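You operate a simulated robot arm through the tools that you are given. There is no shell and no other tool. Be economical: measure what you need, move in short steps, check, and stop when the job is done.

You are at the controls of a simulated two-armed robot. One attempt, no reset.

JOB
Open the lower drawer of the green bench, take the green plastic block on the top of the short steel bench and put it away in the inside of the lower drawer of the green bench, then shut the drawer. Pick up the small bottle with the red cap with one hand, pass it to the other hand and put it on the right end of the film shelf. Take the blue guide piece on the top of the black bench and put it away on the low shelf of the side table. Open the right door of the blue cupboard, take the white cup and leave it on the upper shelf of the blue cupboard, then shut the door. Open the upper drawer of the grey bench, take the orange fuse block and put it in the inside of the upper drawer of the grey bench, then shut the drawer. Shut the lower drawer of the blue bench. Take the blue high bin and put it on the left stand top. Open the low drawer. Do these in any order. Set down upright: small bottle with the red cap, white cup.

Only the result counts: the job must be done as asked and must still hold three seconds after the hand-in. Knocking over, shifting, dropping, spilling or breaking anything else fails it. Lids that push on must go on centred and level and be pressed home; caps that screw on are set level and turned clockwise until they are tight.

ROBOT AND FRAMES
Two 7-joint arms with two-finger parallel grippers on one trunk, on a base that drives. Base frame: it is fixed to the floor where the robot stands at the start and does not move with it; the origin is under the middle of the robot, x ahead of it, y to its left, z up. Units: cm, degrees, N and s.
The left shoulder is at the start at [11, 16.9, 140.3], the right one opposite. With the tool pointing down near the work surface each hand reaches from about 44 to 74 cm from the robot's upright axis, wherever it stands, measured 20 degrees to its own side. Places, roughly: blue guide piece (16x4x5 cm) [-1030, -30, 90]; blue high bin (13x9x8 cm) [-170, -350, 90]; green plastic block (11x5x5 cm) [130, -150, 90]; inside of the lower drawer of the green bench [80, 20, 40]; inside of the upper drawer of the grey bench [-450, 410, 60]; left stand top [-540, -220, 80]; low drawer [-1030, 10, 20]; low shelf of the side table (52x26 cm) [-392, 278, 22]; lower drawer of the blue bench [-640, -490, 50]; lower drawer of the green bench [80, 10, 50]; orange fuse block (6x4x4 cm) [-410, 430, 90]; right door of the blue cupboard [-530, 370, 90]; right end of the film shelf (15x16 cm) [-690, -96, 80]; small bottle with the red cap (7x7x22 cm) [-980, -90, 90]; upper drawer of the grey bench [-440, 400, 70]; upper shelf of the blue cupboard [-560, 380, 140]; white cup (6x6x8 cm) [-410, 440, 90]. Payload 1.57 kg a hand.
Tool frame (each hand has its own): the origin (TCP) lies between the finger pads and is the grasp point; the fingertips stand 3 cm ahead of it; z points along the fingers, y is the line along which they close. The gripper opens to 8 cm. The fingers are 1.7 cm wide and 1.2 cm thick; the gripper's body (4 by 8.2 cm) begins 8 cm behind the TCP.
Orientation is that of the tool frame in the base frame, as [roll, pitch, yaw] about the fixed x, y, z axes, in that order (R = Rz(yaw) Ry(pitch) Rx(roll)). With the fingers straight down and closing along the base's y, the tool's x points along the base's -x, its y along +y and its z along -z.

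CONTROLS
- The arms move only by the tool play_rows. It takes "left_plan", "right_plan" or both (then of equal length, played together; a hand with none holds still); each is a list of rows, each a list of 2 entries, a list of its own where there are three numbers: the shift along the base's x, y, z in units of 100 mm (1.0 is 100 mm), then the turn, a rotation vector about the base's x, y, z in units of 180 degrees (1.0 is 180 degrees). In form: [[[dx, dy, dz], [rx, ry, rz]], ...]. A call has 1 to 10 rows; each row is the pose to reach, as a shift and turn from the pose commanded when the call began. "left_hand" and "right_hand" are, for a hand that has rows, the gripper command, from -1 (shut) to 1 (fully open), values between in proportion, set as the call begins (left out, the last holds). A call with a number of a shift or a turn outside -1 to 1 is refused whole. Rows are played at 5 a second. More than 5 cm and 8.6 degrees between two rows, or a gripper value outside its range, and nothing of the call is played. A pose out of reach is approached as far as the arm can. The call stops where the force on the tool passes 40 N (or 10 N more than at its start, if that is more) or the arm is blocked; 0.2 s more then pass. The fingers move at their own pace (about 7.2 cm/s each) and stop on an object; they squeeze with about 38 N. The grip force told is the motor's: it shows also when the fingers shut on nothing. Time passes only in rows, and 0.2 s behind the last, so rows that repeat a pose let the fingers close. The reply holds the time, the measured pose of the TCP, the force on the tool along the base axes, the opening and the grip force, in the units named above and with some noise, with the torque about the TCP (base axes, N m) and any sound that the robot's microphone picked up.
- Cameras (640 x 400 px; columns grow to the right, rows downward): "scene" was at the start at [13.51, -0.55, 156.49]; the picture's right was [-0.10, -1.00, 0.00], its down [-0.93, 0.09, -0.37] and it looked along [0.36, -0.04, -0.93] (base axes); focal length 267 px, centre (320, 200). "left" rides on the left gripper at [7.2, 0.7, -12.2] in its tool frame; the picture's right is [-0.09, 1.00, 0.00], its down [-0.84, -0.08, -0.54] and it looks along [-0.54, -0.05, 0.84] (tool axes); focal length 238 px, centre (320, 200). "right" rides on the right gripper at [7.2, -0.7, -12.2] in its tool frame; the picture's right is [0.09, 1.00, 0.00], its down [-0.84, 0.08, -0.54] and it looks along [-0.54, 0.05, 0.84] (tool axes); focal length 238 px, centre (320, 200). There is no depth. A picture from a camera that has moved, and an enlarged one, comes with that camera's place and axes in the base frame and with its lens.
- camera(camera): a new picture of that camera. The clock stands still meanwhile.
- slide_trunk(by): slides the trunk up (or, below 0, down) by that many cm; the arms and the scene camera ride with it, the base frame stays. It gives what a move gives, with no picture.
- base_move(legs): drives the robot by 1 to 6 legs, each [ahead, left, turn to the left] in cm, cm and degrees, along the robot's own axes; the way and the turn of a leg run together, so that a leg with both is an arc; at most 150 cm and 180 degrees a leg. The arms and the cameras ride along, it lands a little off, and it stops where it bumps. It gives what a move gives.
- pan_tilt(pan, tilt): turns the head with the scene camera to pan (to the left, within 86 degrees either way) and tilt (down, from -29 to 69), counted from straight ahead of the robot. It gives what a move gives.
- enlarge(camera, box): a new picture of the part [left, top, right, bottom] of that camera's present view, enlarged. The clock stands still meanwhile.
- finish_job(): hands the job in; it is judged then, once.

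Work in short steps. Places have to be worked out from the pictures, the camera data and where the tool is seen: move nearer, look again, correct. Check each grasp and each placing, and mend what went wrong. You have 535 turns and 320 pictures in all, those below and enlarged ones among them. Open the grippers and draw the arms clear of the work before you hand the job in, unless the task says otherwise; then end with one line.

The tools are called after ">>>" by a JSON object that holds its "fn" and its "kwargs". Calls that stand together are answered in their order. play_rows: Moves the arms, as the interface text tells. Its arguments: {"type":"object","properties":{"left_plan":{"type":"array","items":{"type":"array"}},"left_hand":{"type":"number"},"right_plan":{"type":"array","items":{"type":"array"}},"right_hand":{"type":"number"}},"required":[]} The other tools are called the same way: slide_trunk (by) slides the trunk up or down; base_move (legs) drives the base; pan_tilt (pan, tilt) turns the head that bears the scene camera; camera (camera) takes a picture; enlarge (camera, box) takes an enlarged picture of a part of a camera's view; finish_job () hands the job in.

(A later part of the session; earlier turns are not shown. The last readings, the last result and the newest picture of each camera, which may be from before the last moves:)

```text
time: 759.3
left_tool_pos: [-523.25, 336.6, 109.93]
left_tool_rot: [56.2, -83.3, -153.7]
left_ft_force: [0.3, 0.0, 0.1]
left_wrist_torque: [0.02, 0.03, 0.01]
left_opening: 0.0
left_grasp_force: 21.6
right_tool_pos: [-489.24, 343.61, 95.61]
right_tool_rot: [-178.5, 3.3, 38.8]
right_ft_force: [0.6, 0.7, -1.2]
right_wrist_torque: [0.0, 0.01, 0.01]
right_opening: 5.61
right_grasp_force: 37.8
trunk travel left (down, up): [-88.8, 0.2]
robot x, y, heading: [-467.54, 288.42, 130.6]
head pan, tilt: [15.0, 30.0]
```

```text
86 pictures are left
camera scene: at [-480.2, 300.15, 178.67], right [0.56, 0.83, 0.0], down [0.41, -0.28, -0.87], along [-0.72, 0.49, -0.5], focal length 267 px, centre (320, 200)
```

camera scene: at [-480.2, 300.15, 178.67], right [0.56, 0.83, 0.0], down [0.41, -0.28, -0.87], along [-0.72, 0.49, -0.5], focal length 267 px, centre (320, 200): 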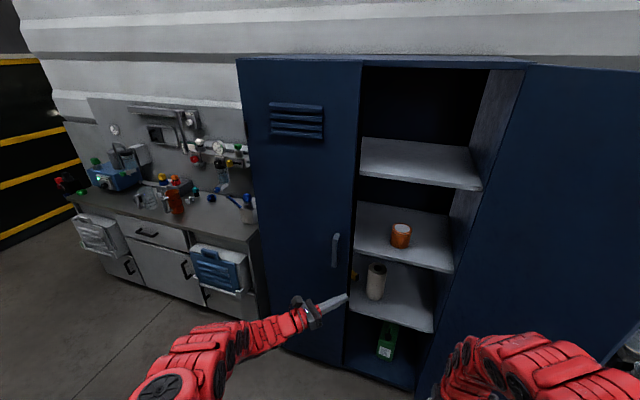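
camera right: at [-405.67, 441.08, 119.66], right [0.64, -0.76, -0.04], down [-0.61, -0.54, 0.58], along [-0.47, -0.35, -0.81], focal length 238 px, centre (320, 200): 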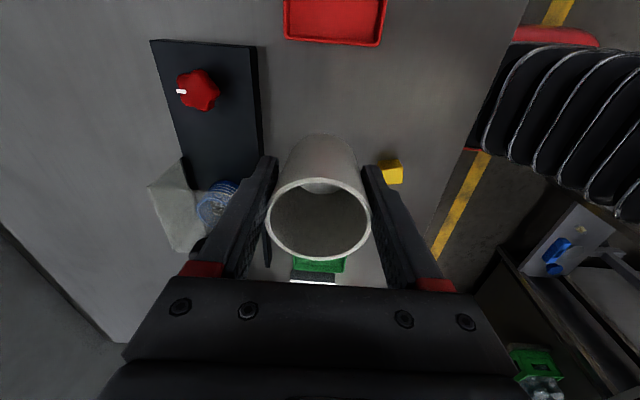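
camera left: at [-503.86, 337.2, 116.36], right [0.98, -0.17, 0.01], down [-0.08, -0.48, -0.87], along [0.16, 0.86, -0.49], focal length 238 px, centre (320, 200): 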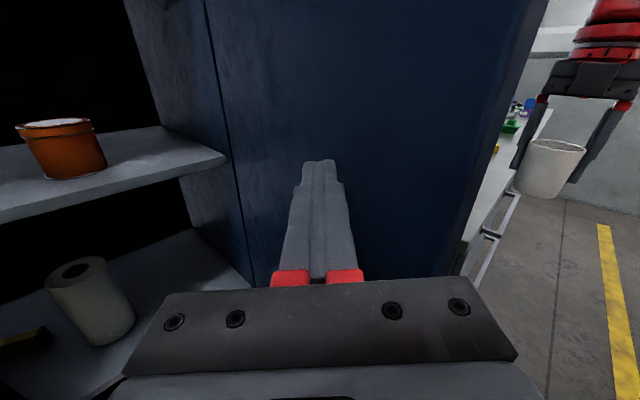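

The cup is past the door. The upper shelf centre (right half) is about (-538.7,385.8), z≈139.5. I raise the right arm with the cup in steps while extending.

>>> {"fn": "play_rows", "kwargs": {"right_plan": [[[-0.06, 0.06, 0.25], [0, 0, 0]], [[-0.12, 0.13, 0.5], [0, 0, 0]], [[-0.18, 0.2, 0.75], [0, 0, 0]], [[-0.25, 0.28, 1.0], [0, 0, 0]]]}}

>>> {"fn": "play_rows", "kwargs": {"right_plan": [[[-0.06, 0.06, 0.25], [0, 0, 0]], [[-0.12, 0.13, 0.5], [0, 0, 0]], [[-0.18, 0.2, 0.75], [0, 0, 0]], [[-0.25, 0.28, 1.0], [0, 0, 0]]]}}

>>> {"fn": "camera", "kwargs": {"camera": "scene"}}

```text
time: 760.3
left_tool_pos: [-523.47, 336.45, 110.01]
left_tool_rot: [55.9, -83.3, -153.4]
left_ft_force: [-0.3, 0.3, -0.2]
left_wrist_torque: [0.02, 0.0, -0.04]
left_opening: 0.0
left_grasp_force: 20.9
right_tool_pos: [-492.95, 348.12, 104.51]
right_tool_rot: [-178.6, 3.1, 38.9]
right_ft_force: [-0.5, -0.5, -0.6]
right_wrist_torque: [0.02, -0.01, 0.02]
right_opening: 5.58
right_grasp_force: 38.2
right hand out of reach, approached as far as the arm can: row 1, 2, 3, 4
trunk travel left (down, up): [-88.8, 0.2]
robot x, y, heading: [-467.54, 288.81, 131.0]
head pan, tilt: [15.0, 30.0]
```

```text
time: 761.3
left_tool_pos: [-523.36, 336.44, 110.03]
left_tool_rot: [55.8, -83.3, -153.4]
left_ft_force: [-0.2, -0.8, 0.1]
left_wrist_torque: [0.02, 0.0, 0.05]
left_opening: 0.0
left_grasp_force: 21.6
right_tool_pos: [-495.54, 350.67, 114.65]
right_tool_rot: [-178.4, 3.1, 38.9]
right_ft_force: [0.2, -0.2, -0.1]
right_wrist_torque: [-0.02, 0.01, -0.01]
right_opening: 5.58
right_grasp_force: 37.9
right hand out of reach, approached as far as the arm can: row 2
trunk travel left (down, up): [-88.8, 0.2]
robot x, y, heading: [-467.16, 289.09, 130.9]
head pan, tilt: [15.0, 30.0]
```

```text
85 pictures are left
camera scene: at [-480.3, 299.94, 178.68], right [0.56, 0.83, 0.0], down [0.41, -0.28, -0.87], along [-0.72, 0.49, -0.5], focal length 267 px, centre (320, 200)
```

scene: 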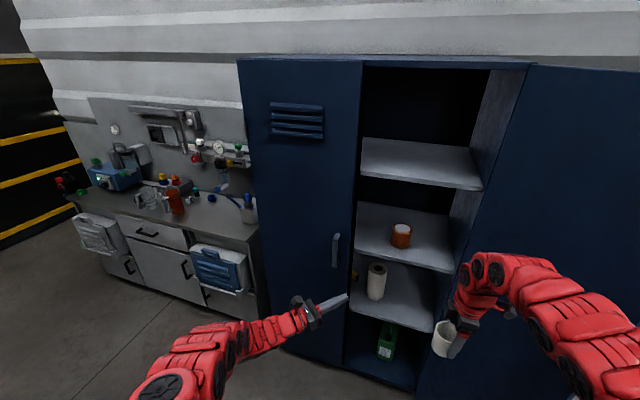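

Rising works. I continue raising in three more steps.

>>> {"fn": "play_rows", "kwargs": {"right_plan": [[[-0.06, 0.06, 0.25], [0, 0, 0]], [[-0.12, 0.13, 0.5], [0, 0, 0]], [[-0.18, 0.2, 0.75], [0, 0, 0]], [[-0.25, 0.28, 1.0], [0, 0, 0]]]}}

>>> {"fn": "play_rows", "kwargs": {"right_plan": [[[-0.06, 0.06, 0.25], [0, 0, 0]], [[-0.12, 0.13, 0.5], [0, 0, 0]], [[-0.18, 0.2, 0.75], [0, 0, 0]], [[-0.25, 0.28, 1.0], [0, 0, 0]]]}}

>>> {"fn": "play_rows", "kwargs": {"right_plan": [[[-0.06, 0.06, 0.25], [0, 0, 0]], [[-0.12, 0.13, 0.5], [0, 0, 0]], [[-0.18, 0.2, 0.75], [0, 0, 0]], [[-0.25, 0.28, 1.0], [0, 0, 0]]]}}

>>> {"fn": "pan_tilt", "kwargs": {"pan": -5, "tilt": 30}}

>>> {"fn": "camera", "kwargs": {"camera": "scene"}}

```text
time: 762.3
left_tool_pos: [-523.48, 336.49, 109.78]
left_tool_rot: [56.0, -83.3, -153.7]
left_ft_force: [-0.5, 0.5, -0.4]
left_wrist_torque: [-0.02, 0.0, 0.0]
left_opening: 0.02
left_grasp_force: 21.1
right_tool_pos: [-497.96, 353.69, 124.42]
right_tool_rot: [-178.6, 3.1, 38.8]
right_ft_force: [0.7, 0.1, 0.0]
right_wrist_torque: [-0.01, -0.01, -0.02]
right_opening: 5.58
right_grasp_force: 37.9
trunk travel left (down, up): [-88.8, 0.2]
robot x, y, heading: [-467.71, 288.54, 130.9]
head pan, tilt: [15.0, 30.0]
```

```text
time: 763.3
left_tool_pos: [-523.41, 336.55, 109.89]
left_tool_rot: [56.0, -83.4, -153.6]
left_ft_force: [-0.6, -0.7, 0.2]
left_wrist_torque: [0.01, -0.02, 0.0]
left_opening: 0.02
left_grasp_force: 21.7
right_tool_pos: [-500.02, 356.03, 132.81]
right_tool_rot: [-178.5, 3.0, 38.8]
right_ft_force: [0.1, -0.1, -0.5]
right_wrist_torque: [0.01, 0.0, 0.0]
right_opening: 5.57
right_grasp_force: 38.2
right hand out of reach, approached as far as the arm can: row 4
trunk travel left (down, up): [-88.8, 0.2]
robot x, y, heading: [-467.49, 288.74, 130.9]
head pan, tilt: [15.0, 30.0]
```

```text
time: 764.3
left_tool_pos: [-523.32, 336.5, 109.94]
left_tool_rot: [55.9, -83.4, -153.5]
left_ft_force: [0.6, -0.8, 0.0]
left_wrist_torque: [0.03, 0.01, -0.02]
left_opening: 0.01
left_grasp_force: 21.5
right_tool_pos: [-499.48, 355.77, 133.39]
right_tool_rot: [-178.5, 3.1, 38.8]
right_ft_force: [-0.5, 0.8, -1.5]
right_wrist_torque: [0.0, -0.01, 0.01]
right_opening: 5.61
right_grasp_force: 37.7
right hand out of reach, approached as far as the arm can: row 1, 2, 3, 4
trunk travel left (down, up): [-88.8, 0.2]
robot x, y, heading: [-467.82, 288.56, 130.8]
head pan, tilt: [15.0, 30.0]
```

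```text
time: 765.2
left_tool_pos: [-523.32, 336.44, 109.89]
left_tool_rot: [56.0, -83.2, -153.4]
left_ft_force: [0.6, 0.4, -0.7]
left_wrist_torque: [-0.03, -0.03, 0.01]
left_opening: 0.0
left_grasp_force: 20.7
right_tool_pos: [-499.39, 355.93, 133.44]
right_tool_rot: [-178.5, 3.1, 38.8]
right_ft_force: [0.1, -0.1, 0.1]
right_wrist_torque: [-0.03, -0.04, 0.01]
right_opening: 5.6
right_grasp_force: 38.2
trunk travel left (down, up): [-88.8, 0.2]
robot x, y, heading: [-467.61, 288.61, 130.9]
head pan, tilt: [-5.0, 30.0]
```

```text
84 pictures are left
camera scene: at [-478.14, 302.22, 178.68], right [0.81, 0.59, 0.0], down [0.29, -0.41, -0.87], along [-0.51, 0.7, -0.5], focal length 267 px, centre (320, 200)
```

scene: 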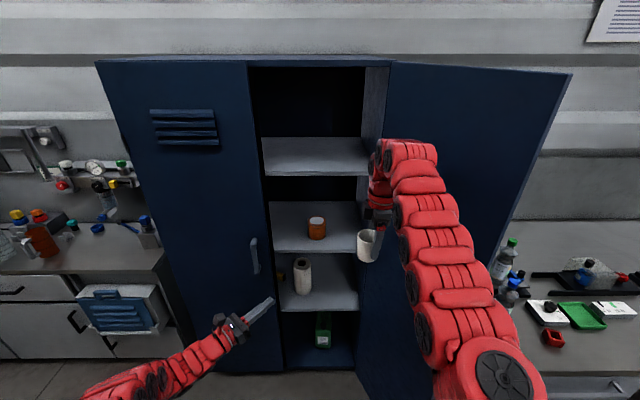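

With the tool straight down the hand stops at z 133; I need about 147. I test whether it can rise when slightly nearer.

>>> {"fn": "play_rows", "kwargs": {"right_plan": [[[0.1, -0.12, 0.1], [0, 0, 0]], [[0.2, -0.23, 0.25], [0, 0, 0]], [[0.33, -0.38, 0.45], [0, 0, 0]], [[0.4, -0.46, 0.7], [0, 0, 0]], [[0.45, -0.5, 0.9], [0, 0, 0]]]}}

```text
time: 766.4
left_tool_pos: [-523.37, 336.59, 109.86]
left_tool_rot: [55.9, -83.3, -153.5]
left_ft_force: [0.3, 1.0, -0.5]
left_wrist_torque: [0.0, -0.01, -0.01]
left_opening: 0.0
left_grasp_force: 21.3
right_tool_pos: [-497.27, 353.36, 134.69]
right_tool_rot: [-178.4, 3.2, 38.8]
right_ft_force: [0.9, -0.7, 0.8]
right_wrist_torque: [0.0, 0.01, 0.04]
right_opening: 5.59
right_grasp_force: 37.8
right hand out of reach, approached as far as the arm can: row 2, 3, 4, 5
trunk travel left (down, up): [-88.8, 0.2]
robot x, y, heading: [-467.41, 288.58, 130.8]
head pan, tilt: [-5.0, 30.0]
```

The limit is about z 135, so the cup must be held horizontally to reach the upper shelf. I'll hand it to the left hand (its tool is horizontal). Both arms move toward a meeting point; the left turns to point straight ahead.

>>> {"fn": "play_rows", "kwargs": {"left_plan": [[[0.1, -0.12, 0], [0, 0, 0.045]], [[0.2, -0.24, 0], [0, 0, 0.09]], [[0.33, -0.38, 0], [0, 0, 0.136]], [[0.45, -0.52, 0], [0, 0, 0.181]], [[0.6, -0.69, 0], [0, 0, 0.227]], [[0.75, -0.87, 0], [0, 0, 0.272]]], "right_plan": [[[0, 0, -0.15], [0, 0, 0]], [[-0.05, -0.04, -0.32], [0, 0, 0]], [[-0.15, -0.12, -0.5], [0, 0, 0]], [[-0.25, -0.22, -0.66], [0, 0, 0]], [[-0.38, -0.33, -0.83], [0, 0, 0]], [[-0.53, -0.46, -1.0], [0, 0, 0]]], "left_hand": 1}}

>>> {"fn": "play_rows", "kwargs": {"left_plan": [[[0.2, 0.0, 0], [0, 0, 0]], [[0.4, 0.0, 0], [0, 0, 0]], [[0.6, 0.0, 0], [0, 0, 0]], [[0.8, 0.0, 0], [0, 0, 0]]], "right_plan": [[[-0.12, -0.05, -0.25], [0, 0, 0]], [[-0.25, -0.1, -0.5], [0, 0, 0]], [[-0.4, -0.2, -0.75], [0, 0, 0]], [[-0.53, -0.3, -0.95], [0, 0, 0]]]}}

>>> {"fn": "camera", "kwargs": {"camera": "scene"}}

>>> {"fn": "camera", "kwargs": {"camera": "left"}}

```text
time: 767.8
left_tool_pos: [-519.88, 333.95, 109.43]
left_tool_rot: [55.8, -83.4, -104.4]
left_ft_force: [0.2, 0.1, -1.1]
left_wrist_torque: [-0.01, 0.0, 0.01]
left_opening: 8.02
left_grasp_force: 0.1
left hand out of reach, approached as far as the arm can: row 4, 5, 6
right_tool_pos: [-502.35, 348.79, 124.4]
right_tool_rot: [-178.6, 3.1, 38.8]
right_ft_force: [-0.1, -0.2, -0.9]
right_wrist_torque: [-0.03, 0.02, 0.0]
right_opening: 5.6
right_grasp_force: 37.4
trunk travel left (down, up): [-88.8, 0.2]
robot x, y, heading: [-467.55, 288.9, 130.7]
head pan, tilt: [-5.0, 30.0]
```

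```text
time: 768.8
left_tool_pos: [-513.89, 337.36, 110.07]
left_tool_rot: [56.1, -83.3, -104.9]
left_ft_force: [0.4, 0.6, -0.2]
left_wrist_torque: [-0.01, 0.0, -0.01]
left_opening: 8.01
left_grasp_force: 0.0
left hand out of reach, approached as far as the arm can: row 1, 2, 3, 4
right_tool_pos: [-507.72, 345.66, 114.73]
right_tool_rot: [-178.5, 3.1, 38.7]
right_ft_force: [0.4, 0.7, -0.5]
right_wrist_torque: [-0.03, -0.04, 0.0]
right_opening: 5.57
right_grasp_force: 37.7
trunk travel left (down, up): [-88.8, 0.2]
robot x, y, heading: [-467.36, 289.03, 130.8]
head pan, tilt: [-5.0, 30.0]
```

```text
83 pictures are left
camera scene: at [-478.11, 302.3, 178.67], right [0.81, 0.59, 0.0], down [0.29, -0.41, -0.87], along [-0.51, 0.7, -0.5], focal length 267 px, centre (320, 200)
```

scene: 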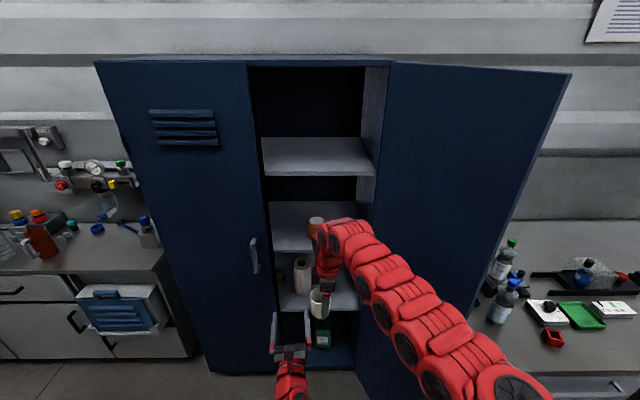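

```text
82 pictures are left
camera left: at [-505.54, 327.84, 116.29], right [0.75, 0.66, 0.0], down [0.33, -0.36, -0.87], along [-0.58, 0.66, -0.49], focal length 238 px, centre (320, 200)
```

left: 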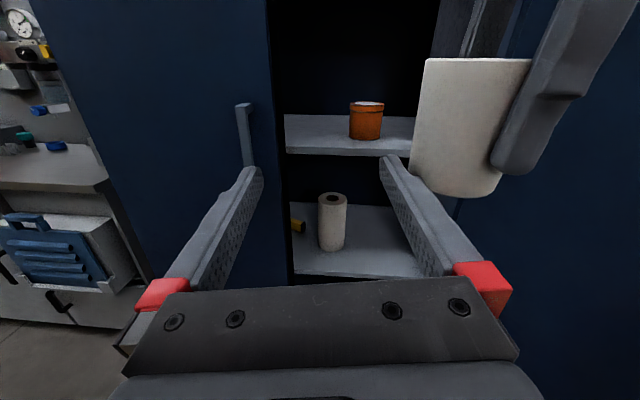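

The cup is beside the left gripper. I lift the cup 9 cm, slide the left hand underneath, then lower the cup between the left fingers.

>>> {"fn": "play_rows", "kwargs": {"right_plan": [[[0, 0, 0.3], [0, 0, 0]], [[0, 0, 0.6], [0, 0, 0]], [[0, 0, 0.9], [0, 0, 0]]]}}

>>> {"fn": "play_rows", "kwargs": {"left_plan": [[[0.25, 0.22, 0], [0, 0, 0]], [[0.5, 0.43, 0], [0, 0, 0]], [[0.76, 0.65, 0], [0, 0, 0]]]}}

>>> {"fn": "camera", "kwargs": {"camera": "left"}}

>>> {"fn": "camera", "kwargs": {"camera": "right"}}

```text
time: 769.6
left_tool_pos: [-513.81, 337.3, 110.06]
left_tool_rot: [55.9, -83.3, -104.7]
left_ft_force: [0.0, -0.9, 0.5]
left_wrist_torque: [0.03, -0.01, -0.03]
left_opening: 8.03
left_grasp_force: 0.1
right_tool_pos: [-507.73, 345.72, 123.64]
right_tool_rot: [-178.6, 3.0, 38.8]
right_ft_force: [0.4, -0.9, -1.0]
right_wrist_torque: [0.01, 0.01, -0.03]
right_opening: 5.59
right_grasp_force: 38.1
trunk travel left (down, up): [-88.8, 0.2]
robot x, y, heading: [-467.52, 288.61, 130.9]
head pan, tilt: [-5.0, 30.0]
```

```text
time: 770.4
left_tool_pos: [-506.08, 343.64, 110.23]
left_tool_rot: [55.6, -83.2, -104.2]
left_ft_force: [0.0, 0.3, 0.4]
left_wrist_torque: [-0.01, -0.01, 0.04]
left_opening: 8.0
left_grasp_force: 0.1
right_tool_pos: [-507.66, 345.82, 123.75]
right_tool_rot: [-178.5, 3.2, 38.8]
right_ft_force: [0.4, 0.3, -1.0]
right_wrist_torque: [-0.02, -0.01, 0.01]
right_opening: 5.57
right_grasp_force: 37.8
trunk travel left (down, up): [-88.8, 0.2]
robot x, y, heading: [-467.29, 288.82, 130.9]
head pan, tilt: [-5.0, 30.0]
```

```text
81 pictures are left
camera left: at [-497.78, 334.1, 116.5], right [0.75, 0.66, 0.0], down [0.32, -0.36, -0.87], along [-0.58, 0.66, -0.49], focal length 238 px, centre (320, 200)
```

left: 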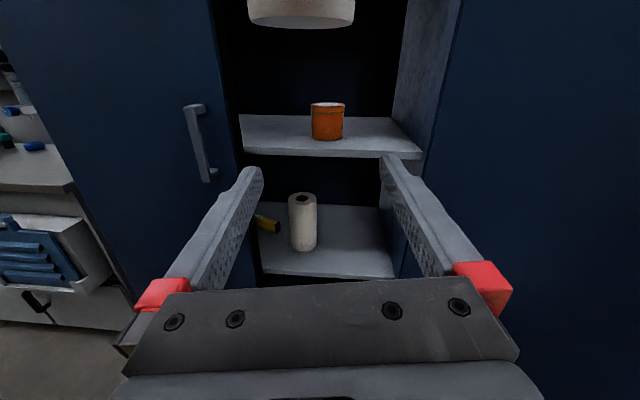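

```text
80 pictures are left
camera right: at [-501.8, 351.05, 135.39], right [0.69, -0.72, -0.03], down [-0.57, -0.58, 0.59], along [-0.44, -0.39, -0.81], focal length 238 px, centre (320, 200)
```

right: 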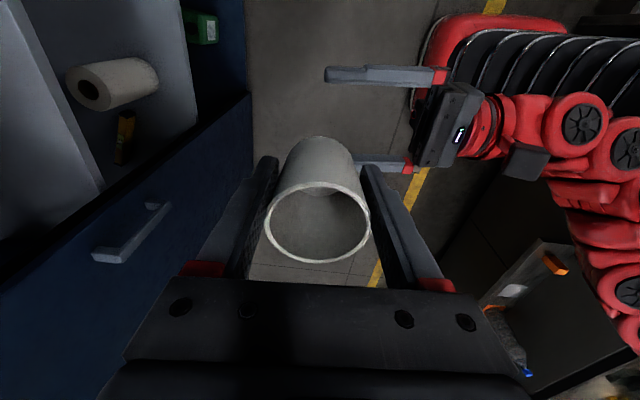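

The cup is straight above, 2.7 cm forward of the left grasp point. I move the left hand 2.2 forward and lower the cup 10 cm between its fingers.

>>> {"fn": "play_rows", "kwargs": {"left_plan": [[[-0.07, 0.09, 0], [0, 0, 0]], [[-0.14, 0.17, 0], [0, 0, 0]], [[-0.14, 0.17, 0], [0, 0, 0]], [[-0.14, 0.17, 0], [0, 0, 0]], [[-0.14, 0.17, 0], [0, 0, 0]], [[-0.14, 0.17, 0], [0, 0, 0]]], "right_plan": [[[0, 0, 0], [0, 0, 0]], [[0, 0, -0.2], [0, 0, 0]], [[0, 0, -0.4], [0, 0, 0]], [[0, 0, -0.6], [0, 0, 0]], [[0, 0, -0.8], [0, 0, 0]], [[0, 0, -1.0], [0, 0, 0]]]}}

>>> {"fn": "camera", "kwargs": {"camera": "left"}}

>>> {"fn": "camera", "kwargs": {"camera": "right"}}

```text
time: 771.8
left_tool_pos: [-507.48, 345.26, 110.0]
left_tool_rot: [56.0, -83.3, -104.8]
left_ft_force: [-0.9, -0.6, -0.4]
left_wrist_torque: [-0.01, 0.02, 0.01]
left_opening: 7.99
left_grasp_force: 0.1
right_tool_pos: [-507.76, 345.75, 113.82]
right_tool_rot: [-178.3, 3.0, 38.9]
right_ft_force: [0.1, 0.9, -0.3]
right_wrist_torque: [0.02, -0.02, 0.01]
right_opening: 5.59
right_grasp_force: 38.0
trunk travel left (down, up): [-88.8, 0.2]
robot x, y, heading: [-467.47, 288.9, 130.9]
head pan, tilt: [-5.0, 30.0]
```

```text
79 pictures are left
camera left: at [-499.3, 335.78, 116.37], right [0.75, 0.66, 0.0], down [0.33, -0.36, -0.87], along [-0.58, 0.66, -0.49], focal length 238 px, centre (320, 200)
```

left: 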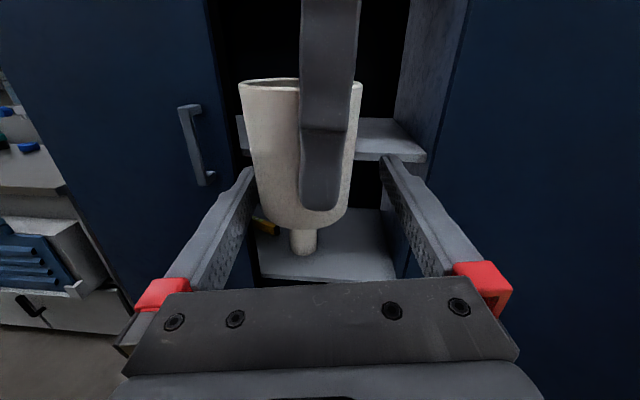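

```text
78 pictures are left
camera right: at [-501.74, 350.93, 125.54], right [0.69, -0.72, -0.03], down [-0.57, -0.58, 0.58], along [-0.44, -0.39, -0.81], focal length 238 px, centre (320, 200)
```

right: 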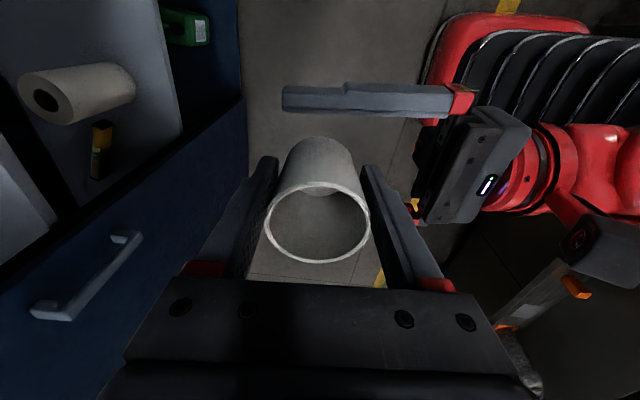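

The cup is between the left fingers, 1.2 cm off-centre. I shift the left hand 1.2 to the left, lower the cup 1.6 more and close the left hand.

>>> {"fn": "play_rows", "kwargs": {"left_plan": [[[-0.05, -0.04, 0], [0, 0, 0]], [[-0.09, -0.08, 0], [0, 0, 0]], [[-0.09, -0.08, 0], [0, 0, 0]]], "right_plan": [[[0, 0, 0], [0, 0, 0]], [[0, 0, -0.08], [0, 0, 0]], [[0, 0, -0.16], [0, 0, 0]]]}}

>>> {"fn": "play_rows", "kwargs": {"left_plan": [[[0, 0, 0], [0, 0, 0]], [[0, 0, 0], [0, 0, 0]], [[0, 0, 0], [0, 0, 0]], [[0, 0, 0], [0, 0, 0]]], "left_hand": -1}}

>>> {"fn": "camera", "kwargs": {"camera": "left"}}

```text
time: 772.6
left_tool_pos: [-508.55, 344.45, 110.25]
left_tool_rot: [55.6, -83.3, -104.2]
left_ft_force: [-0.3, 0.1, -0.3]
left_wrist_torque: [-0.03, 0.02, 0.01]
left_opening: 7.98
left_grasp_force: 0.1
right_tool_pos: [-507.46, 345.76, 112.22]
right_tool_rot: [-178.5, 3.1, 38.8]
right_ft_force: [-0.1, 0.4, -0.9]
right_wrist_torque: [0.0, -0.04, 0.0]
right_opening: 5.6
right_grasp_force: 38.3
trunk travel left (down, up): [-88.8, 0.2]
robot x, y, heading: [-467.41, 288.74, 131.0]
head pan, tilt: [-5.0, 30.0]
```

```text
time: 773.6
left_tool_pos: [-508.18, 344.5, 110.21]
left_tool_rot: [55.6, -83.2, -104.6]
left_ft_force: [14.0, 18.7, 0.8]
left_wrist_torque: [-0.59, 0.63, -0.03]
left_opening: 5.72
left_grasp_force: 37.8
right_tool_pos: [-507.61, 345.55, 112.21]
right_tool_rot: [-178.6, 3.3, 38.9]
right_ft_force: [-14.9, -17.6, -1.5]
right_wrist_torque: [0.28, -0.35, -0.05]
right_opening: 5.58
right_grasp_force: 38.4
trunk travel left (down, up): [-88.8, 0.2]
robot x, y, heading: [-467.87, 288.6, 130.9]
head pan, tilt: [-5.0, 30.0]
```

```text
77 pictures are left
camera left: at [-500.03, 334.98, 116.5], right [0.75, 0.66, 0.0], down [0.32, -0.36, -0.87], along [-0.57, 0.66, -0.49], focal length 238 px, centre (320, 200)
```

left: 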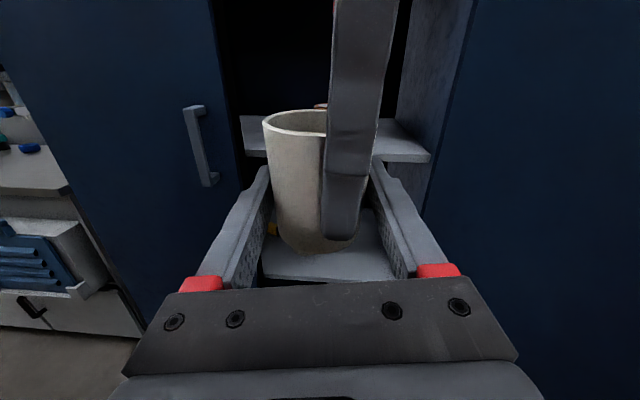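

The left hand holds the cup (5.7 cm). The right hand opens and lifts straight up.

>>> {"fn": "play_rows", "kwargs": {"right_plan": [[[0, 0, 0], [0, 0, 0]], [[0, 0, 0], [0, 0, 0]], [[0, 0, 0], [0, 0, 0]], [[0, 0, 0.3], [0, 0, 0]], [[0, 0, 0.6], [0, 0, 0]], [[0, 0, 1.0], [0, 0, 0]]], "right_hand": 1}}

>>> {"fn": "camera", "kwargs": {"camera": "left"}}

```text
time: 775.0
left_tool_pos: [-508.54, 344.32, 110.14]
left_tool_rot: [55.6, -83.3, -104.4]
left_ft_force: [-0.9, -0.7, 0.2]
left_wrist_torque: [0.01, 0.0, 0.04]
left_opening: 5.57
left_grasp_force: 38.2
right_tool_pos: [-507.62, 345.58, 122.15]
right_tool_rot: [-178.5, 3.1, 38.9]
right_ft_force: [-0.2, -0.1, -0.2]
right_wrist_torque: [0.03, 0.02, 0.01]
right_opening: 7.99
right_grasp_force: 0.0
trunk travel left (down, up): [-88.8, 0.2]
robot x, y, heading: [-467.52, 288.65, 131.0]
head pan, tilt: [-5.0, 30.0]
```

```text
76 pictures are left
camera left: at [-500.16, 334.88, 116.49], right [0.75, 0.66, 0.0], down [0.32, -0.36, -0.87], along [-0.58, 0.66, -0.49], focal length 238 px, centre (320, 200)
```

left: 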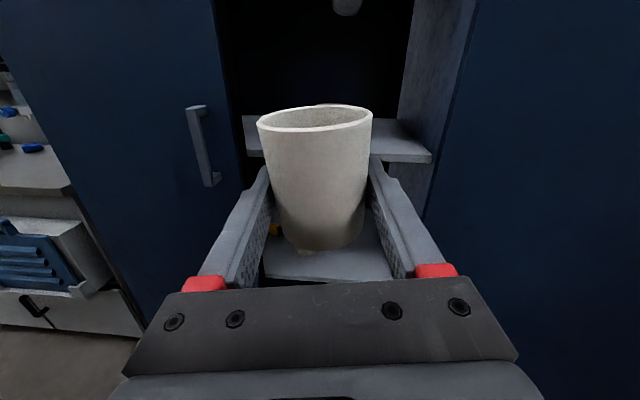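

The cup sits upright in the left hand. I move the right hand away to the right and down, while raising the left with the cup.

>>> {"fn": "play_rows", "kwargs": {"left_plan": [[[0, 0, 0], [0, 0, 0]], [[0, 0, 0.15], [0, 0, 0]], [[0, 0, 0.4], [0, 0, 0]], [[0, 0, 0.7], [0, 0, 0]], [[0, 0, 1.0], [0, 0, 0]]], "right_plan": [[[0.1, 0.08, 0.1], [0, 0, 0]], [[0.25, 0.2, 0.2], [0, 0, 0]], [[0.45, 0.35, 0.1], [0, 0, 0]], [[0.65, 0.5, -0.1], [0, 0, 0]], [[0.9, 0.6, -0.3], [0, 0, 0]]]}}

>>> {"fn": "play_rows", "kwargs": {"left_plan": [[[-0.04, 0.05, 0.25], [0, 0, 0]], [[-0.08, 0.1, 0.5], [0, 0, 0]], [[-0.12, 0.15, 0.75], [0, 0, 0]], [[-0.16, 0.2, 1.0], [0, 0, 0]]], "right_plan": [[[0.2, -0.1, -0.25], [0, 0, 0]], [[0.4, -0.2, -0.5], [0, 0, 0]], [[0.6, -0.35, -0.75], [0, 0, 0]], [[0.75, -0.5, -1.0], [0, 0, 0]]]}}

>>> {"fn": "play_rows", "kwargs": {"left_plan": [[[-0.04, 0.05, 0.25], [0, 0, 0]], [[-0.08, 0.1, 0.5], [0, 0, 0]], [[-0.12, 0.15, 0.75], [0, 0, 0]], [[-0.16, 0.2, 1.0], [0, 0, 0]]]}}

>>> {"fn": "camera", "kwargs": {"camera": "scene"}}

```text
time: 776.2
left_tool_pos: [-508.33, 345.32, 119.68]
left_tool_rot: [55.5, -83.2, -104.1]
left_ft_force: [-0.7, 0.0, -0.1]
left_wrist_torque: [-0.02, -0.01, 0.03]
left_opening: 5.56
left_grasp_force: 37.5
left hand out of reach, approached as far as the arm can: row 5
right_tool_pos: [-498.38, 351.77, 119.1]
right_tool_rot: [-178.5, 3.2, 38.9]
right_ft_force: [0.2, 0.8, 0.7]
right_wrist_torque: [0.01, 0.0, 0.02]
right_opening: 8.0
right_grasp_force: 0.0
trunk travel left (down, up): [-88.8, 0.2]
robot x, y, heading: [-467.15, 288.9, 130.8]
head pan, tilt: [-5.0, 30.0]
```

```text
time: 777.2
left_tool_pos: [-510.31, 349.42, 129.16]
left_tool_rot: [55.0, -83.1, -103.7]
left_ft_force: [-0.2, 0.4, -0.3]
left_wrist_torque: [-0.04, 0.01, -0.03]
left_opening: 5.55
left_grasp_force: 37.8
left hand out of reach, approached as far as the arm can: row 1, 2, 3, 4
right_tool_pos: [-491.08, 346.65, 108.71]
right_tool_rot: [-178.4, 3.0, 38.8]
right_ft_force: [0.3, 1.0, 0.0]
right_wrist_torque: [0.01, 0.03, 0.0]
right_opening: 8.01
right_grasp_force: 0.1
right hand out of reach, approached as far as the arm can: row 3, 4
trunk travel left (down, up): [-88.8, 0.2]
robot x, y, heading: [-467.25, 289.37, 130.7]
head pan, tilt: [-5.0, 30.0]
```

```text
time: 778.2
left_tool_pos: [-511.4, 351.6, 138.63]
left_tool_rot: [50.9, -82.8, -99.1]
left_ft_force: [0.1, 0.4, -0.9]
left_wrist_torque: [0.02, 0.01, 0.02]
left_opening: 5.55
left_grasp_force: 37.5
left hand out of reach, approached as far as the arm can: row 2, 3, 4
right_tool_pos: [-491.24, 346.83, 108.58]
right_tool_rot: [-178.4, 3.1, 38.8]
right_ft_force: [1.3, -0.2, -0.6]
right_wrist_torque: [0.0, 0.03, 0.0]
right_opening: 8.01
right_grasp_force: 0.0
trunk travel left (down, up): [-88.8, 0.2]
robot x, y, heading: [-467.41, 288.65, 131.0]
head pan, tilt: [-5.0, 30.0]
```

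```text
75 pictures are left
camera scene: at [-478.08, 302.25, 178.68], right [0.81, 0.59, 0.0], down [0.29, -0.41, -0.87], along [-0.51, 0.7, -0.5], focal length 267 px, centre (320, 200)
```

scene: 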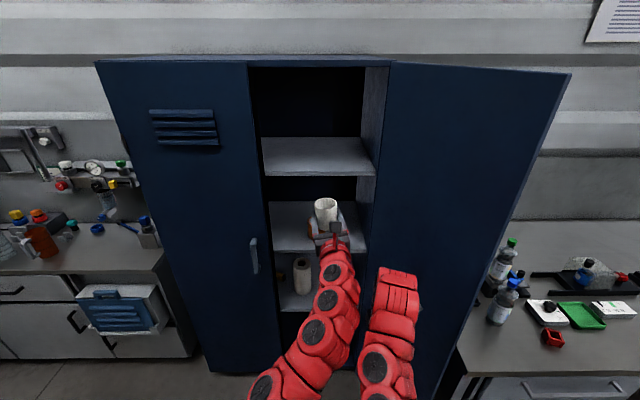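

The cup is at TCP z 138.6. I raise 8 more while extending a little.

>>> {"fn": "play_rows", "kwargs": {"left_plan": [[[-0.08, 0.1, 0.2], [0, 0, 0]], [[-0.16, 0.19, 0.4], [0, 0, 0]], [[-0.25, 0.29, 0.6], [0, 0, 0]], [[-0.33, 0.38, 0.85], [0, 0, 0]]]}}

>>> {"fn": "camera", "kwargs": {"camera": "left"}}

```text
time: 779.2
left_tool_pos: [-514.51, 355.52, 147.14]
left_tool_rot: [55.9, -83.4, -104.5]
left_ft_force: [0.7, 1.1, -0.7]
left_wrist_torque: [0.0, -0.02, -0.02]
left_opening: 5.56
left_grasp_force: 37.8
right_tool_pos: [-491.18, 346.89, 108.8]
right_tool_rot: [-178.4, 3.1, 38.7]
right_ft_force: [0.4, 0.3, -0.3]
right_wrist_torque: [0.02, 0.01, -0.02]
right_opening: 7.98
right_grasp_force: 0.1
trunk travel left (down, up): [-88.8, 0.2]
robot x, y, heading: [-467.73, 288.98, 130.6]
head pan, tilt: [-5.0, 30.0]
```

```text
74 pictures are left
camera left: at [-506.26, 346.02, 153.39], right [0.75, 0.66, 0.0], down [0.32, -0.36, -0.87], along [-0.58, 0.65, -0.49], focal length 238 px, centre (320, 200)
```

left: 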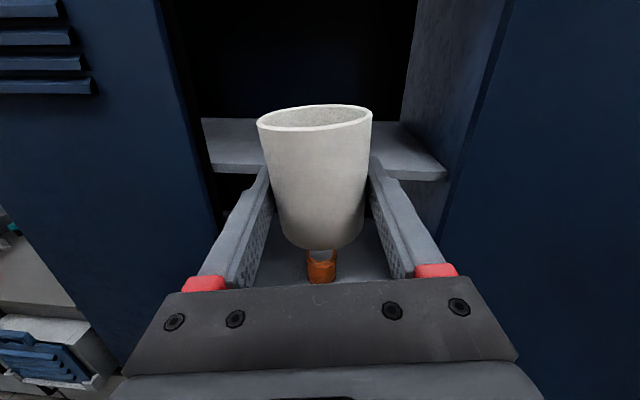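

The cup's bottom is at z 144, shelf at ~137. Before driving in I lower and draw back the right hand, away from the door.

>>> {"fn": "play_rows", "kwargs": {"right_plan": [[[0, -0.02, -0.3], [0, 0, 0]], [[0.03, -0.15, -0.6], [0, 0, 0]], [[0.08, -0.35, -0.9], [0, 0, 0]], [[0.15, -0.6, -1.0], [0, 0, 0]]]}}

>>> {"fn": "base_move", "kwargs": {"legs": [[24, -1.5, 0]]}}

>>> {"fn": "camera", "kwargs": {"camera": "left"}}

>>> {"fn": "camera", "kwargs": {"camera": "scene"}}

```text
time: 780.2
left_tool_pos: [-514.56, 355.42, 147.14]
left_tool_rot: [55.7, -83.3, -104.5]
left_ft_force: [-0.8, -1.5, -0.4]
left_wrist_torque: [-0.01, -0.01, 0.01]
left_opening: 5.58
left_grasp_force: 37.9
right_tool_pos: [-489.78, 340.76, 98.75]
right_tool_rot: [-178.4, 3.1, 38.9]
right_ft_force: [-0.1, 0.4, -0.5]
right_wrist_torque: [0.01, 0.01, -0.01]
right_opening: 8.0
right_grasp_force: 0.1
trunk travel left (down, up): [-88.8, 0.2]
robot x, y, heading: [-467.68, 289.05, 131.0]
head pan, tilt: [-5.0, 30.0]
```

```text
time: 781.9
left_tool_pos: [-528.9, 374.03, 147.25]
left_tool_rot: [55.5, -83.4, -104.2]
left_ft_force: [-0.2, -0.1, -1.1]
left_wrist_torque: [0.0, 0.01, 0.0]
left_opening: 5.58
left_grasp_force: 38.4
right_tool_pos: [-504.24, 359.54, 98.71]
right_tool_rot: [-178.4, 3.1, 38.9]
right_ft_force: [0.3, 0.0, 0.6]
right_wrist_torque: [-0.04, -0.01, -0.05]
right_opening: 8.01
right_grasp_force: 0.1
trunk travel left (down, up): [-88.8, 0.2]
robot x, y, heading: [-481.69, 307.71, 130.9]
head pan, tilt: [-5.0, 30.0]
```

```text
73 pictures are left
camera left: at [-520.64, 364.53, 153.49], right [0.75, 0.66, 0.0], down [0.33, -0.36, -0.87], along [-0.58, 0.66, -0.48], focal length 238 px, centre (320, 200)
```

left: 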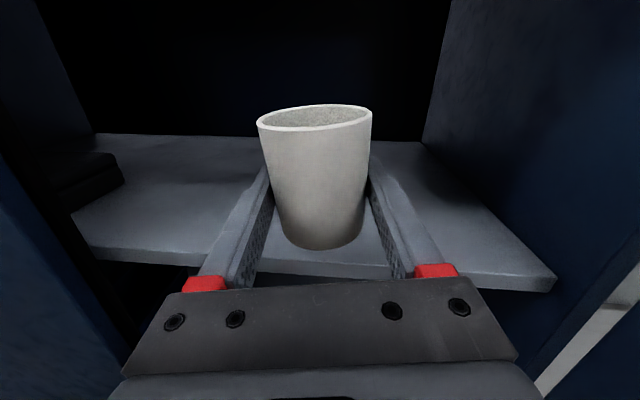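

```text
72 pictures are left
camera scene: at [-492.32, 320.84, 178.7], right [0.81, 0.59, 0.0], down [0.29, -0.4, -0.87], along [-0.51, 0.7, -0.5], focal length 267 px, centre (320, 200)
```

scene: 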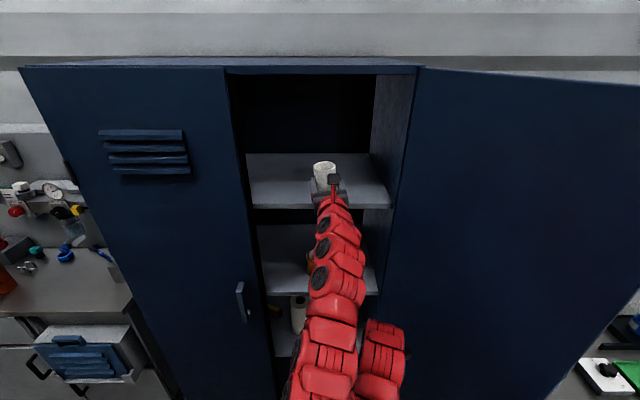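

The shelf's front edge is at q≈620.5, the cup at 617. I drive 11 further in and then lower with force guard.

>>> {"fn": "base_move", "kwargs": {"legs": [[11.5, -0.8, 0]]}}

>>> {"fn": "play_rows", "kwargs": {"left_plan": [[[0, 0, -0.15], [0, 0, 0]], [[0, 0, -0.3], [0, 0, 0]], [[0, 0, -0.4], [0, 0, 0]], [[0, 0, -0.46], [0, 0, 0]], [[0, 0, -0.52], [0, 0, 0]], [[0, 0, -0.58], [0, 0, 0]], [[0, 0, -0.64], [0, 0, 0]], [[0, 0, -0.7], [0, 0, 0]], [[0, 0, -0.76], [0, 0, 0]], [[0, 0, -0.82], [0, 0, 0]]]}}

>>> {"fn": "camera", "kwargs": {"camera": "left"}}

```text
time: 783.1
left_tool_pos: [-536.01, 383.13, 147.22]
left_tool_rot: [55.5, -83.4, -103.8]
left_ft_force: [-0.2, 0.0, -1.0]
left_wrist_torque: [0.03, 0.02, 0.0]
left_opening: 5.56
left_grasp_force: 38.2
right_tool_pos: [-511.3, 368.57, 98.81]
right_tool_rot: [-178.3, 3.0, 39.0]
right_ft_force: [-0.8, 0.5, -0.7]
right_wrist_torque: [-0.03, -0.04, 0.0]
right_opening: 7.99
right_grasp_force: 0.0
trunk travel left (down, up): [-88.8, 0.2]
robot x, y, heading: [-488.52, 316.52, 131.2]
head pan, tilt: [-5.0, 30.0]
```

```text
time: 784.3
left_tool_pos: [-535.95, 383.22, 142.84]
left_tool_rot: [50.8, -82.7, -99.4]
left_ft_force: [0.1, 0.0, 10.6]
left_wrist_torque: [-0.73, -0.5, 0.03]
left_opening: 5.56
left_grasp_force: 37.8
right_tool_pos: [-511.2, 368.62, 98.84]
right_tool_rot: [-178.5, 3.2, 39.1]
right_ft_force: [1.0, 0.5, 0.8]
right_wrist_torque: [-0.01, 0.0, 0.02]
right_opening: 8.01
right_grasp_force: 0.0
trunk travel left (down, up): [-88.8, 0.2]
robot x, y, heading: [-489.17, 317.11, 131.2]
head pan, tilt: [-5.0, 30.0]
stopped in row 5 (left hand): the force on the tool passed its limit at 48 N (the readings are from after the stop); the commanded pose is now the measured one
```

```text
71 pictures are left
camera left: at [-527.76, 373.57, 148.99], right [0.75, 0.66, 0.01], down [0.32, -0.35, -0.88], along [-0.58, 0.66, -0.47], focal length 238 px, centre (320, 200)
```

left: 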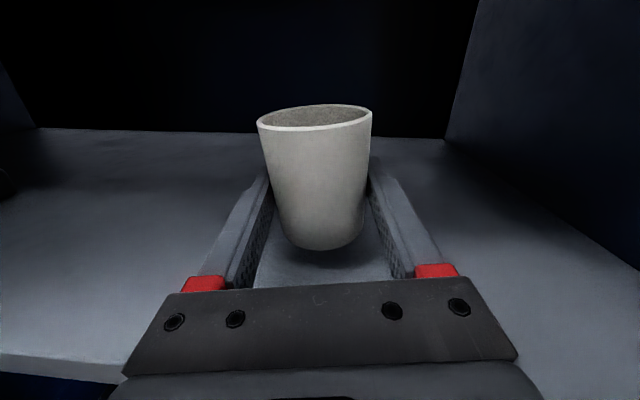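

The cup is on the shelf (z≈139.7). I relieve slightly, open the left hand, and back straight out with the base.

>>> {"fn": "play_rows", "kwargs": {"left_plan": [[[0, 0, 0.02], [0, 0, 0]], [[0, 0, 0.02], [0, 0, 0]]]}}

>>> {"fn": "play_rows", "kwargs": {"left_plan": [[[0, 0, 0], [0, 0, 0]], [[0, 0, 0], [0, 0, 0]], [[0, 0, 0], [0, 0, 0]], [[0, 0, 0], [0, 0, 0]]], "left_hand": 1}}

>>> {"fn": "base_move", "kwargs": {"legs": [[-18, 0, 0]]}}

>>> {"fn": "camera", "kwargs": {"camera": "left"}}

```text
time: 784.9
left_tool_pos: [-536.18, 383.26, 142.82]
left_tool_rot: [51.9, -82.9, -100.5]
left_ft_force: [1.1, -1.0, 1.8]
left_wrist_torque: [-0.19, -0.13, -0.01]
left_opening: 5.56
left_grasp_force: 37.7
right_tool_pos: [-511.44, 368.7, 98.64]
right_tool_rot: [-178.5, 3.2, 39.1]
right_ft_force: [0.6, 0.0, -0.8]
right_wrist_torque: [-0.01, 0.02, 0.0]
right_opening: 8.0
right_grasp_force: 0.0
trunk travel left (down, up): [-88.8, 0.2]
robot x, y, heading: [-488.46, 317.09, 131.3]
head pan, tilt: [-5.0, 30.0]
```

```text
time: 785.9
left_tool_pos: [-536.12, 383.32, 142.88]
left_tool_rot: [51.8, -82.8, -100.3]
left_ft_force: [-1.0, -0.3, 0.4]
left_wrist_torque: [-0.01, 0.0, 0.02]
left_opening: 8.01
left_grasp_force: 0.2
right_tool_pos: [-511.36, 368.63, 98.64]
right_tool_rot: [-178.4, 3.0, 39.1]
right_ft_force: [-0.5, -0.3, 0.3]
right_wrist_torque: [0.02, -0.02, 0.01]
right_opening: 8.01
right_grasp_force: 0.1
trunk travel left (down, up): [-88.8, 0.2]
robot x, y, heading: [-488.89, 317.04, 131.2]
head pan, tilt: [-5.0, 30.0]
```

```text
time: 787.5
left_tool_pos: [-524.12, 369.76, 142.65]
left_tool_rot: [52.4, -82.9, -101.3]
left_ft_force: [-0.9, 0.3, 0.1]
left_wrist_torque: [0.0, 0.01, 0.0]
left_opening: 8.02
left_grasp_force: 0.0
right_tool_pos: [-499.39, 355.06, 98.6]
right_tool_rot: [-178.6, 3.1, 39.0]
right_ft_force: [0.4, 0.2, 0.1]
right_wrist_torque: [-0.01, -0.02, -0.01]
right_opening: 7.99
right_grasp_force: 0.1
trunk travel left (down, up): [-88.8, 0.2]
robot x, y, heading: [-476.79, 303.11, 131.1]
head pan, tilt: [-5.0, 30.0]
```

```text
70 pictures are left
camera left: at [-515.87, 360.12, 148.9], right [0.75, 0.66, 0.01], down [0.32, -0.35, -0.88], along [-0.58, 0.66, -0.48], focal length 238 px, centre (320, 200)
```

left: 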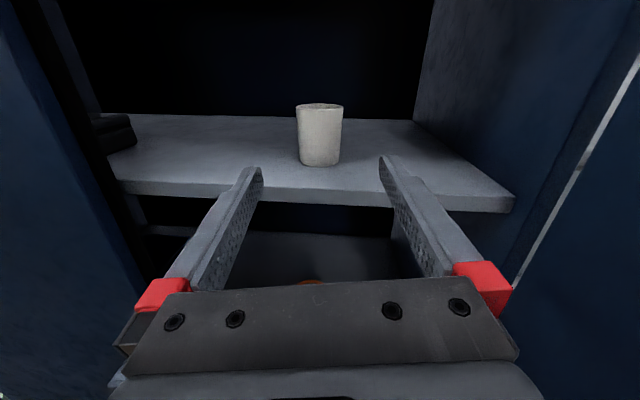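

The cup stands upright on the upper shelf. To shut the door I need to get around its tip; first I retract the left arm back, left and down.

>>> {"fn": "play_rows", "kwargs": {"left_plan": [[[-0.02, -0.25, -0.1], [0, 0, 0]], [[-0.04, -0.5, -0.3], [0, 0, 0]], [[-0.06, -0.75, -0.6], [0, 0, 0]], [[-0.07, -0.95, -0.9], [0, 0, 0]]]}}

>>> {"fn": "play_rows", "kwargs": {"left_plan": [[[-0.02, -0.25, -0.2], [0, 0, 0]], [[-0.04, -0.5, -0.4], [0, 0, 0]], [[-0.06, -0.75, -0.65], [0, 0, 0]], [[-0.07, -0.95, -0.9], [0, 0, 0]]]}}

>>> {"fn": "play_rows", "kwargs": {"left_plan": [[[-0.02, -0.25, -0.2], [0, 0, 0]], [[-0.04, -0.5, -0.4], [0, 0, 0]], [[-0.06, -0.75, -0.6], [0, 0, 0]], [[-0.07, -0.95, -0.8], [0, 0, 0]]]}}

>>> {"fn": "base_move", "kwargs": {"legs": [[-14, 1, -4]]}}

>>> {"fn": "camera", "kwargs": {"camera": "scene"}}

```text
time: 788.5
left_tool_pos: [-526.09, 363.29, 133.49]
left_tool_rot: [53.0, -82.8, -101.6]
left_ft_force: [0.5, 0.8, 0.6]
left_wrist_torque: [0.01, 0.0, 0.0]
left_opening: 8.01
left_grasp_force: 0.0
left hand out of reach, approached as far as the arm can: row 2, 3, 4
right_tool_pos: [-499.26, 354.86, 98.67]
right_tool_rot: [-178.5, 3.1, 39.0]
right_ft_force: [0.1, 0.6, -1.1]
right_wrist_torque: [0.04, -0.02, -0.03]
right_opening: 7.97
right_grasp_force: 0.1
trunk travel left (down, up): [-88.8, 0.2]
robot x, y, heading: [-476.7, 303.33, 130.9]
head pan, tilt: [-5.0, 30.0]
```

```text
time: 789.5
left_tool_pos: [-528.49, 358.36, 123.75]
left_tool_rot: [51.3, -82.7, -100.0]
left_ft_force: [-0.5, -0.1, 0.4]
left_wrist_torque: [0.0, 0.0, -0.02]
left_opening: 8.01
left_grasp_force: 0.1
left hand out of reach, approached as far as the arm can: row 1, 2, 3, 4
right_tool_pos: [-499.31, 354.82, 98.73]
right_tool_rot: [-178.6, 3.1, 38.9]
right_ft_force: [-0.8, 0.6, 0.7]
right_wrist_torque: [0.01, -0.03, 0.0]
right_opening: 8.02
right_grasp_force: 0.0
trunk travel left (down, up): [-88.8, 0.2]
robot x, y, heading: [-476.53, 303.01, 130.7]
head pan, tilt: [-5.0, 30.0]
```

```text
time: 790.5
left_tool_pos: [-530.27, 350.78, 114.15]
left_tool_rot: [51.3, -82.6, -100.2]
left_ft_force: [-0.7, -0.3, 0.0]
left_wrist_torque: [0.0, -0.03, 0.0]
left_opening: 8.0
left_grasp_force: 0.1
left hand out of reach, approached as far as the arm can: row 1, 2, 3, 4
right_tool_pos: [-499.27, 354.8, 98.74]
right_tool_rot: [-178.5, 3.0, 39.0]
right_ft_force: [-0.2, -0.3, -0.6]
right_wrist_torque: [0.01, 0.01, 0.0]
right_opening: 7.97
right_grasp_force: 0.0
trunk travel left (down, up): [-88.8, 0.2]
robot x, y, heading: [-476.82, 303.17, 131.1]
head pan, tilt: [-5.0, 30.0]
```

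```text
time: 791.8
left_tool_pos: [-518.84, 343.08, 114.06]
left_tool_rot: [51.5, -82.8, -104.2]
left_ft_force: [-1.0, 0.0, -0.9]
left_wrist_torque: [0.01, 0.01, -0.01]
left_opening: 8.01
left_grasp_force: 0.0
right_tool_pos: [-487.68, 345.01, 98.64]
right_tool_rot: [-178.6, 3.1, 34.9]
right_ft_force: [-0.4, -0.4, -0.2]
right_wrist_torque: [-0.01, -0.01, -0.02]
right_opening: 7.99
right_grasp_force: 0.1
trunk travel left (down, up): [-88.8, 0.2]
robot x, y, heading: [-468.46, 291.5, 127.0]
head pan, tilt: [-5.0, 30.0]
```

```text
69 pictures are left
camera scene: at [-478.56, 305.81, 178.65], right [0.85, 0.53, 0.0], down [0.27, -0.43, -0.87], along [-0.46, 0.73, -0.5], focal length 267 px, centre (320, 200)
```

scene: 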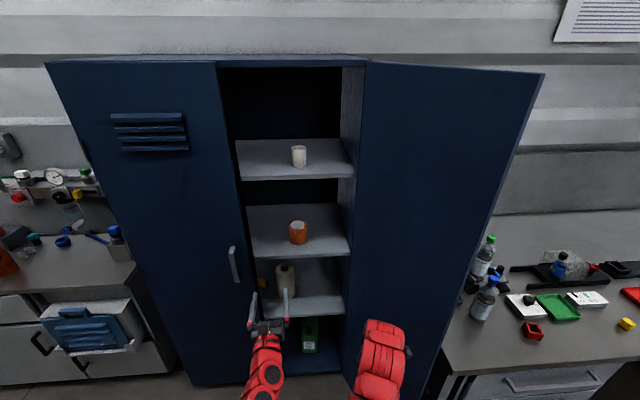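

The door has swung to roughly 130°, close to the bench's end. I'll hook behind its tip with the left fist: close it, retract 12 cm and lower, then move right in front of the tip.

>>> {"fn": "play_rows", "kwargs": {"left_plan": [[[0.1, -0.14, -0.2], [0, 0, 0]], [[0.25, -0.34, -0.4], [0, 0, 0]], [[0.45, -0.6, -0.5], [0, 0, 0]], [[0.72, -0.96, -0.6], [0, 0, 0]]], "left_hand": -1}}

>>> {"fn": "base_move", "kwargs": {"legs": [[0, -45, 0]]}}

>>> {"fn": "pan_tilt", "kwargs": {"pan": 5, "tilt": 45}}

>>> {"fn": "camera", "kwargs": {"camera": "scene"}}

>>> {"fn": "camera", "kwargs": {"camera": "left"}}

```text
time: 792.8
left_tool_pos: [-515.98, 340.87, 109.25]
left_tool_rot: [51.1, -82.8, -103.8]
left_ft_force: [-0.4, -0.5, -0.4]
left_wrist_torque: [0.02, 0.0, 0.0]
left_opening: 0.0
left_grasp_force: 21.6
left hand out of reach, approached as far as the arm can: row 2, 3, 4
right_tool_pos: [-487.42, 344.96, 98.61]
right_tool_rot: [-178.4, 3.2, 34.9]
right_ft_force: [0.0, 0.0, 0.2]
right_wrist_torque: [-0.02, -0.04, 0.02]
right_opening: 8.02
right_grasp_force: 0.1
trunk travel left (down, up): [-88.8, 0.2]
robot x, y, heading: [-468.64, 291.66, 127.0]
head pan, tilt: [-5.0, 30.0]
```

```text
time: 795.5
left_tool_pos: [-482.44, 366.25, 109.0]
left_tool_rot: [49.0, -82.9, -99.5]
left_ft_force: [-4.4, -5.8, -0.6]
left_wrist_torque: [-0.05, 0.04, 0.18]
left_opening: 0.0
left_grasp_force: 21.1
right_tool_pos: [-452.72, 371.4, 98.67]
right_tool_rot: [-178.5, 3.1, 35.4]
right_ft_force: [0.2, -0.1, -0.1]
right_wrist_torque: [0.04, 0.02, -0.02]
right_opening: 8.02
right_grasp_force: 0.0
trunk travel left (down, up): [-88.8, 0.2]
robot x, y, heading: [-433.29, 318.03, 127.7]
head pan, tilt: [-5.0, 30.0]
stopped in leg 1: the force on the tool passed its limit at 48 N (the readings are from after the stop); the commanded pose is now the measured one
```

```text
time: 796.2
left_tool_pos: [-482.33, 366.25, 109.09]
left_tool_rot: [49.8, -82.8, -100.4]
left_ft_force: [-4.0, -9.7, -1.4]
left_wrist_torque: [-0.08, -0.01, 0.25]
left_opening: 0.0
left_grasp_force: 21.7
right_tool_pos: [-452.72, 371.34, 98.67]
right_tool_rot: [-178.5, 3.0, 35.3]
right_ft_force: [-1.0, -0.6, 0.2]
right_wrist_torque: [-0.01, -0.01, 0.01]
right_opening: 8.01
right_grasp_force: 0.0
trunk travel left (down, up): [-88.8, 0.2]
robot x, y, heading: [-433.76, 318.32, 127.3]
head pan, tilt: [5.0, 45.0]
```

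```text
68 pictures are left
camera scene: at [-444.02, 330.28, 176.43], right [0.74, 0.67, 0.0], down [0.48, -0.52, -0.71], along [-0.48, 0.52, -0.71], focal length 267 px, centre (320, 200)
```

scene: 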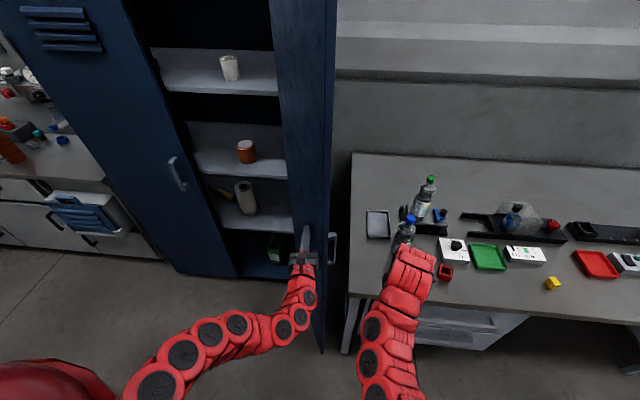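

```text
67 pictures are left
camera left: at [-474.34, 356.42, 115.16], right [0.77, 0.64, 0.0], down [0.3, -0.36, -0.88], along [-0.56, 0.68, -0.47], focal length 238 px, centre (320, 200)
```

left: 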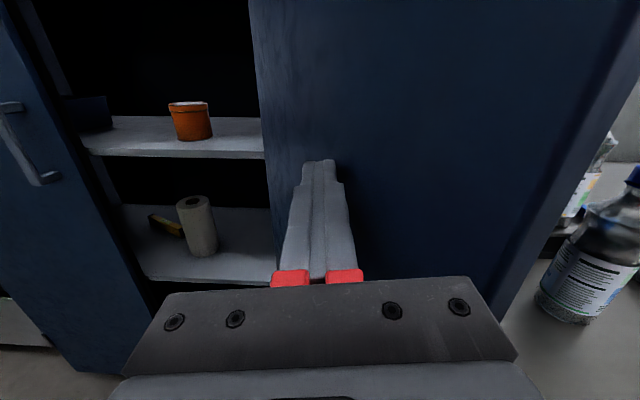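

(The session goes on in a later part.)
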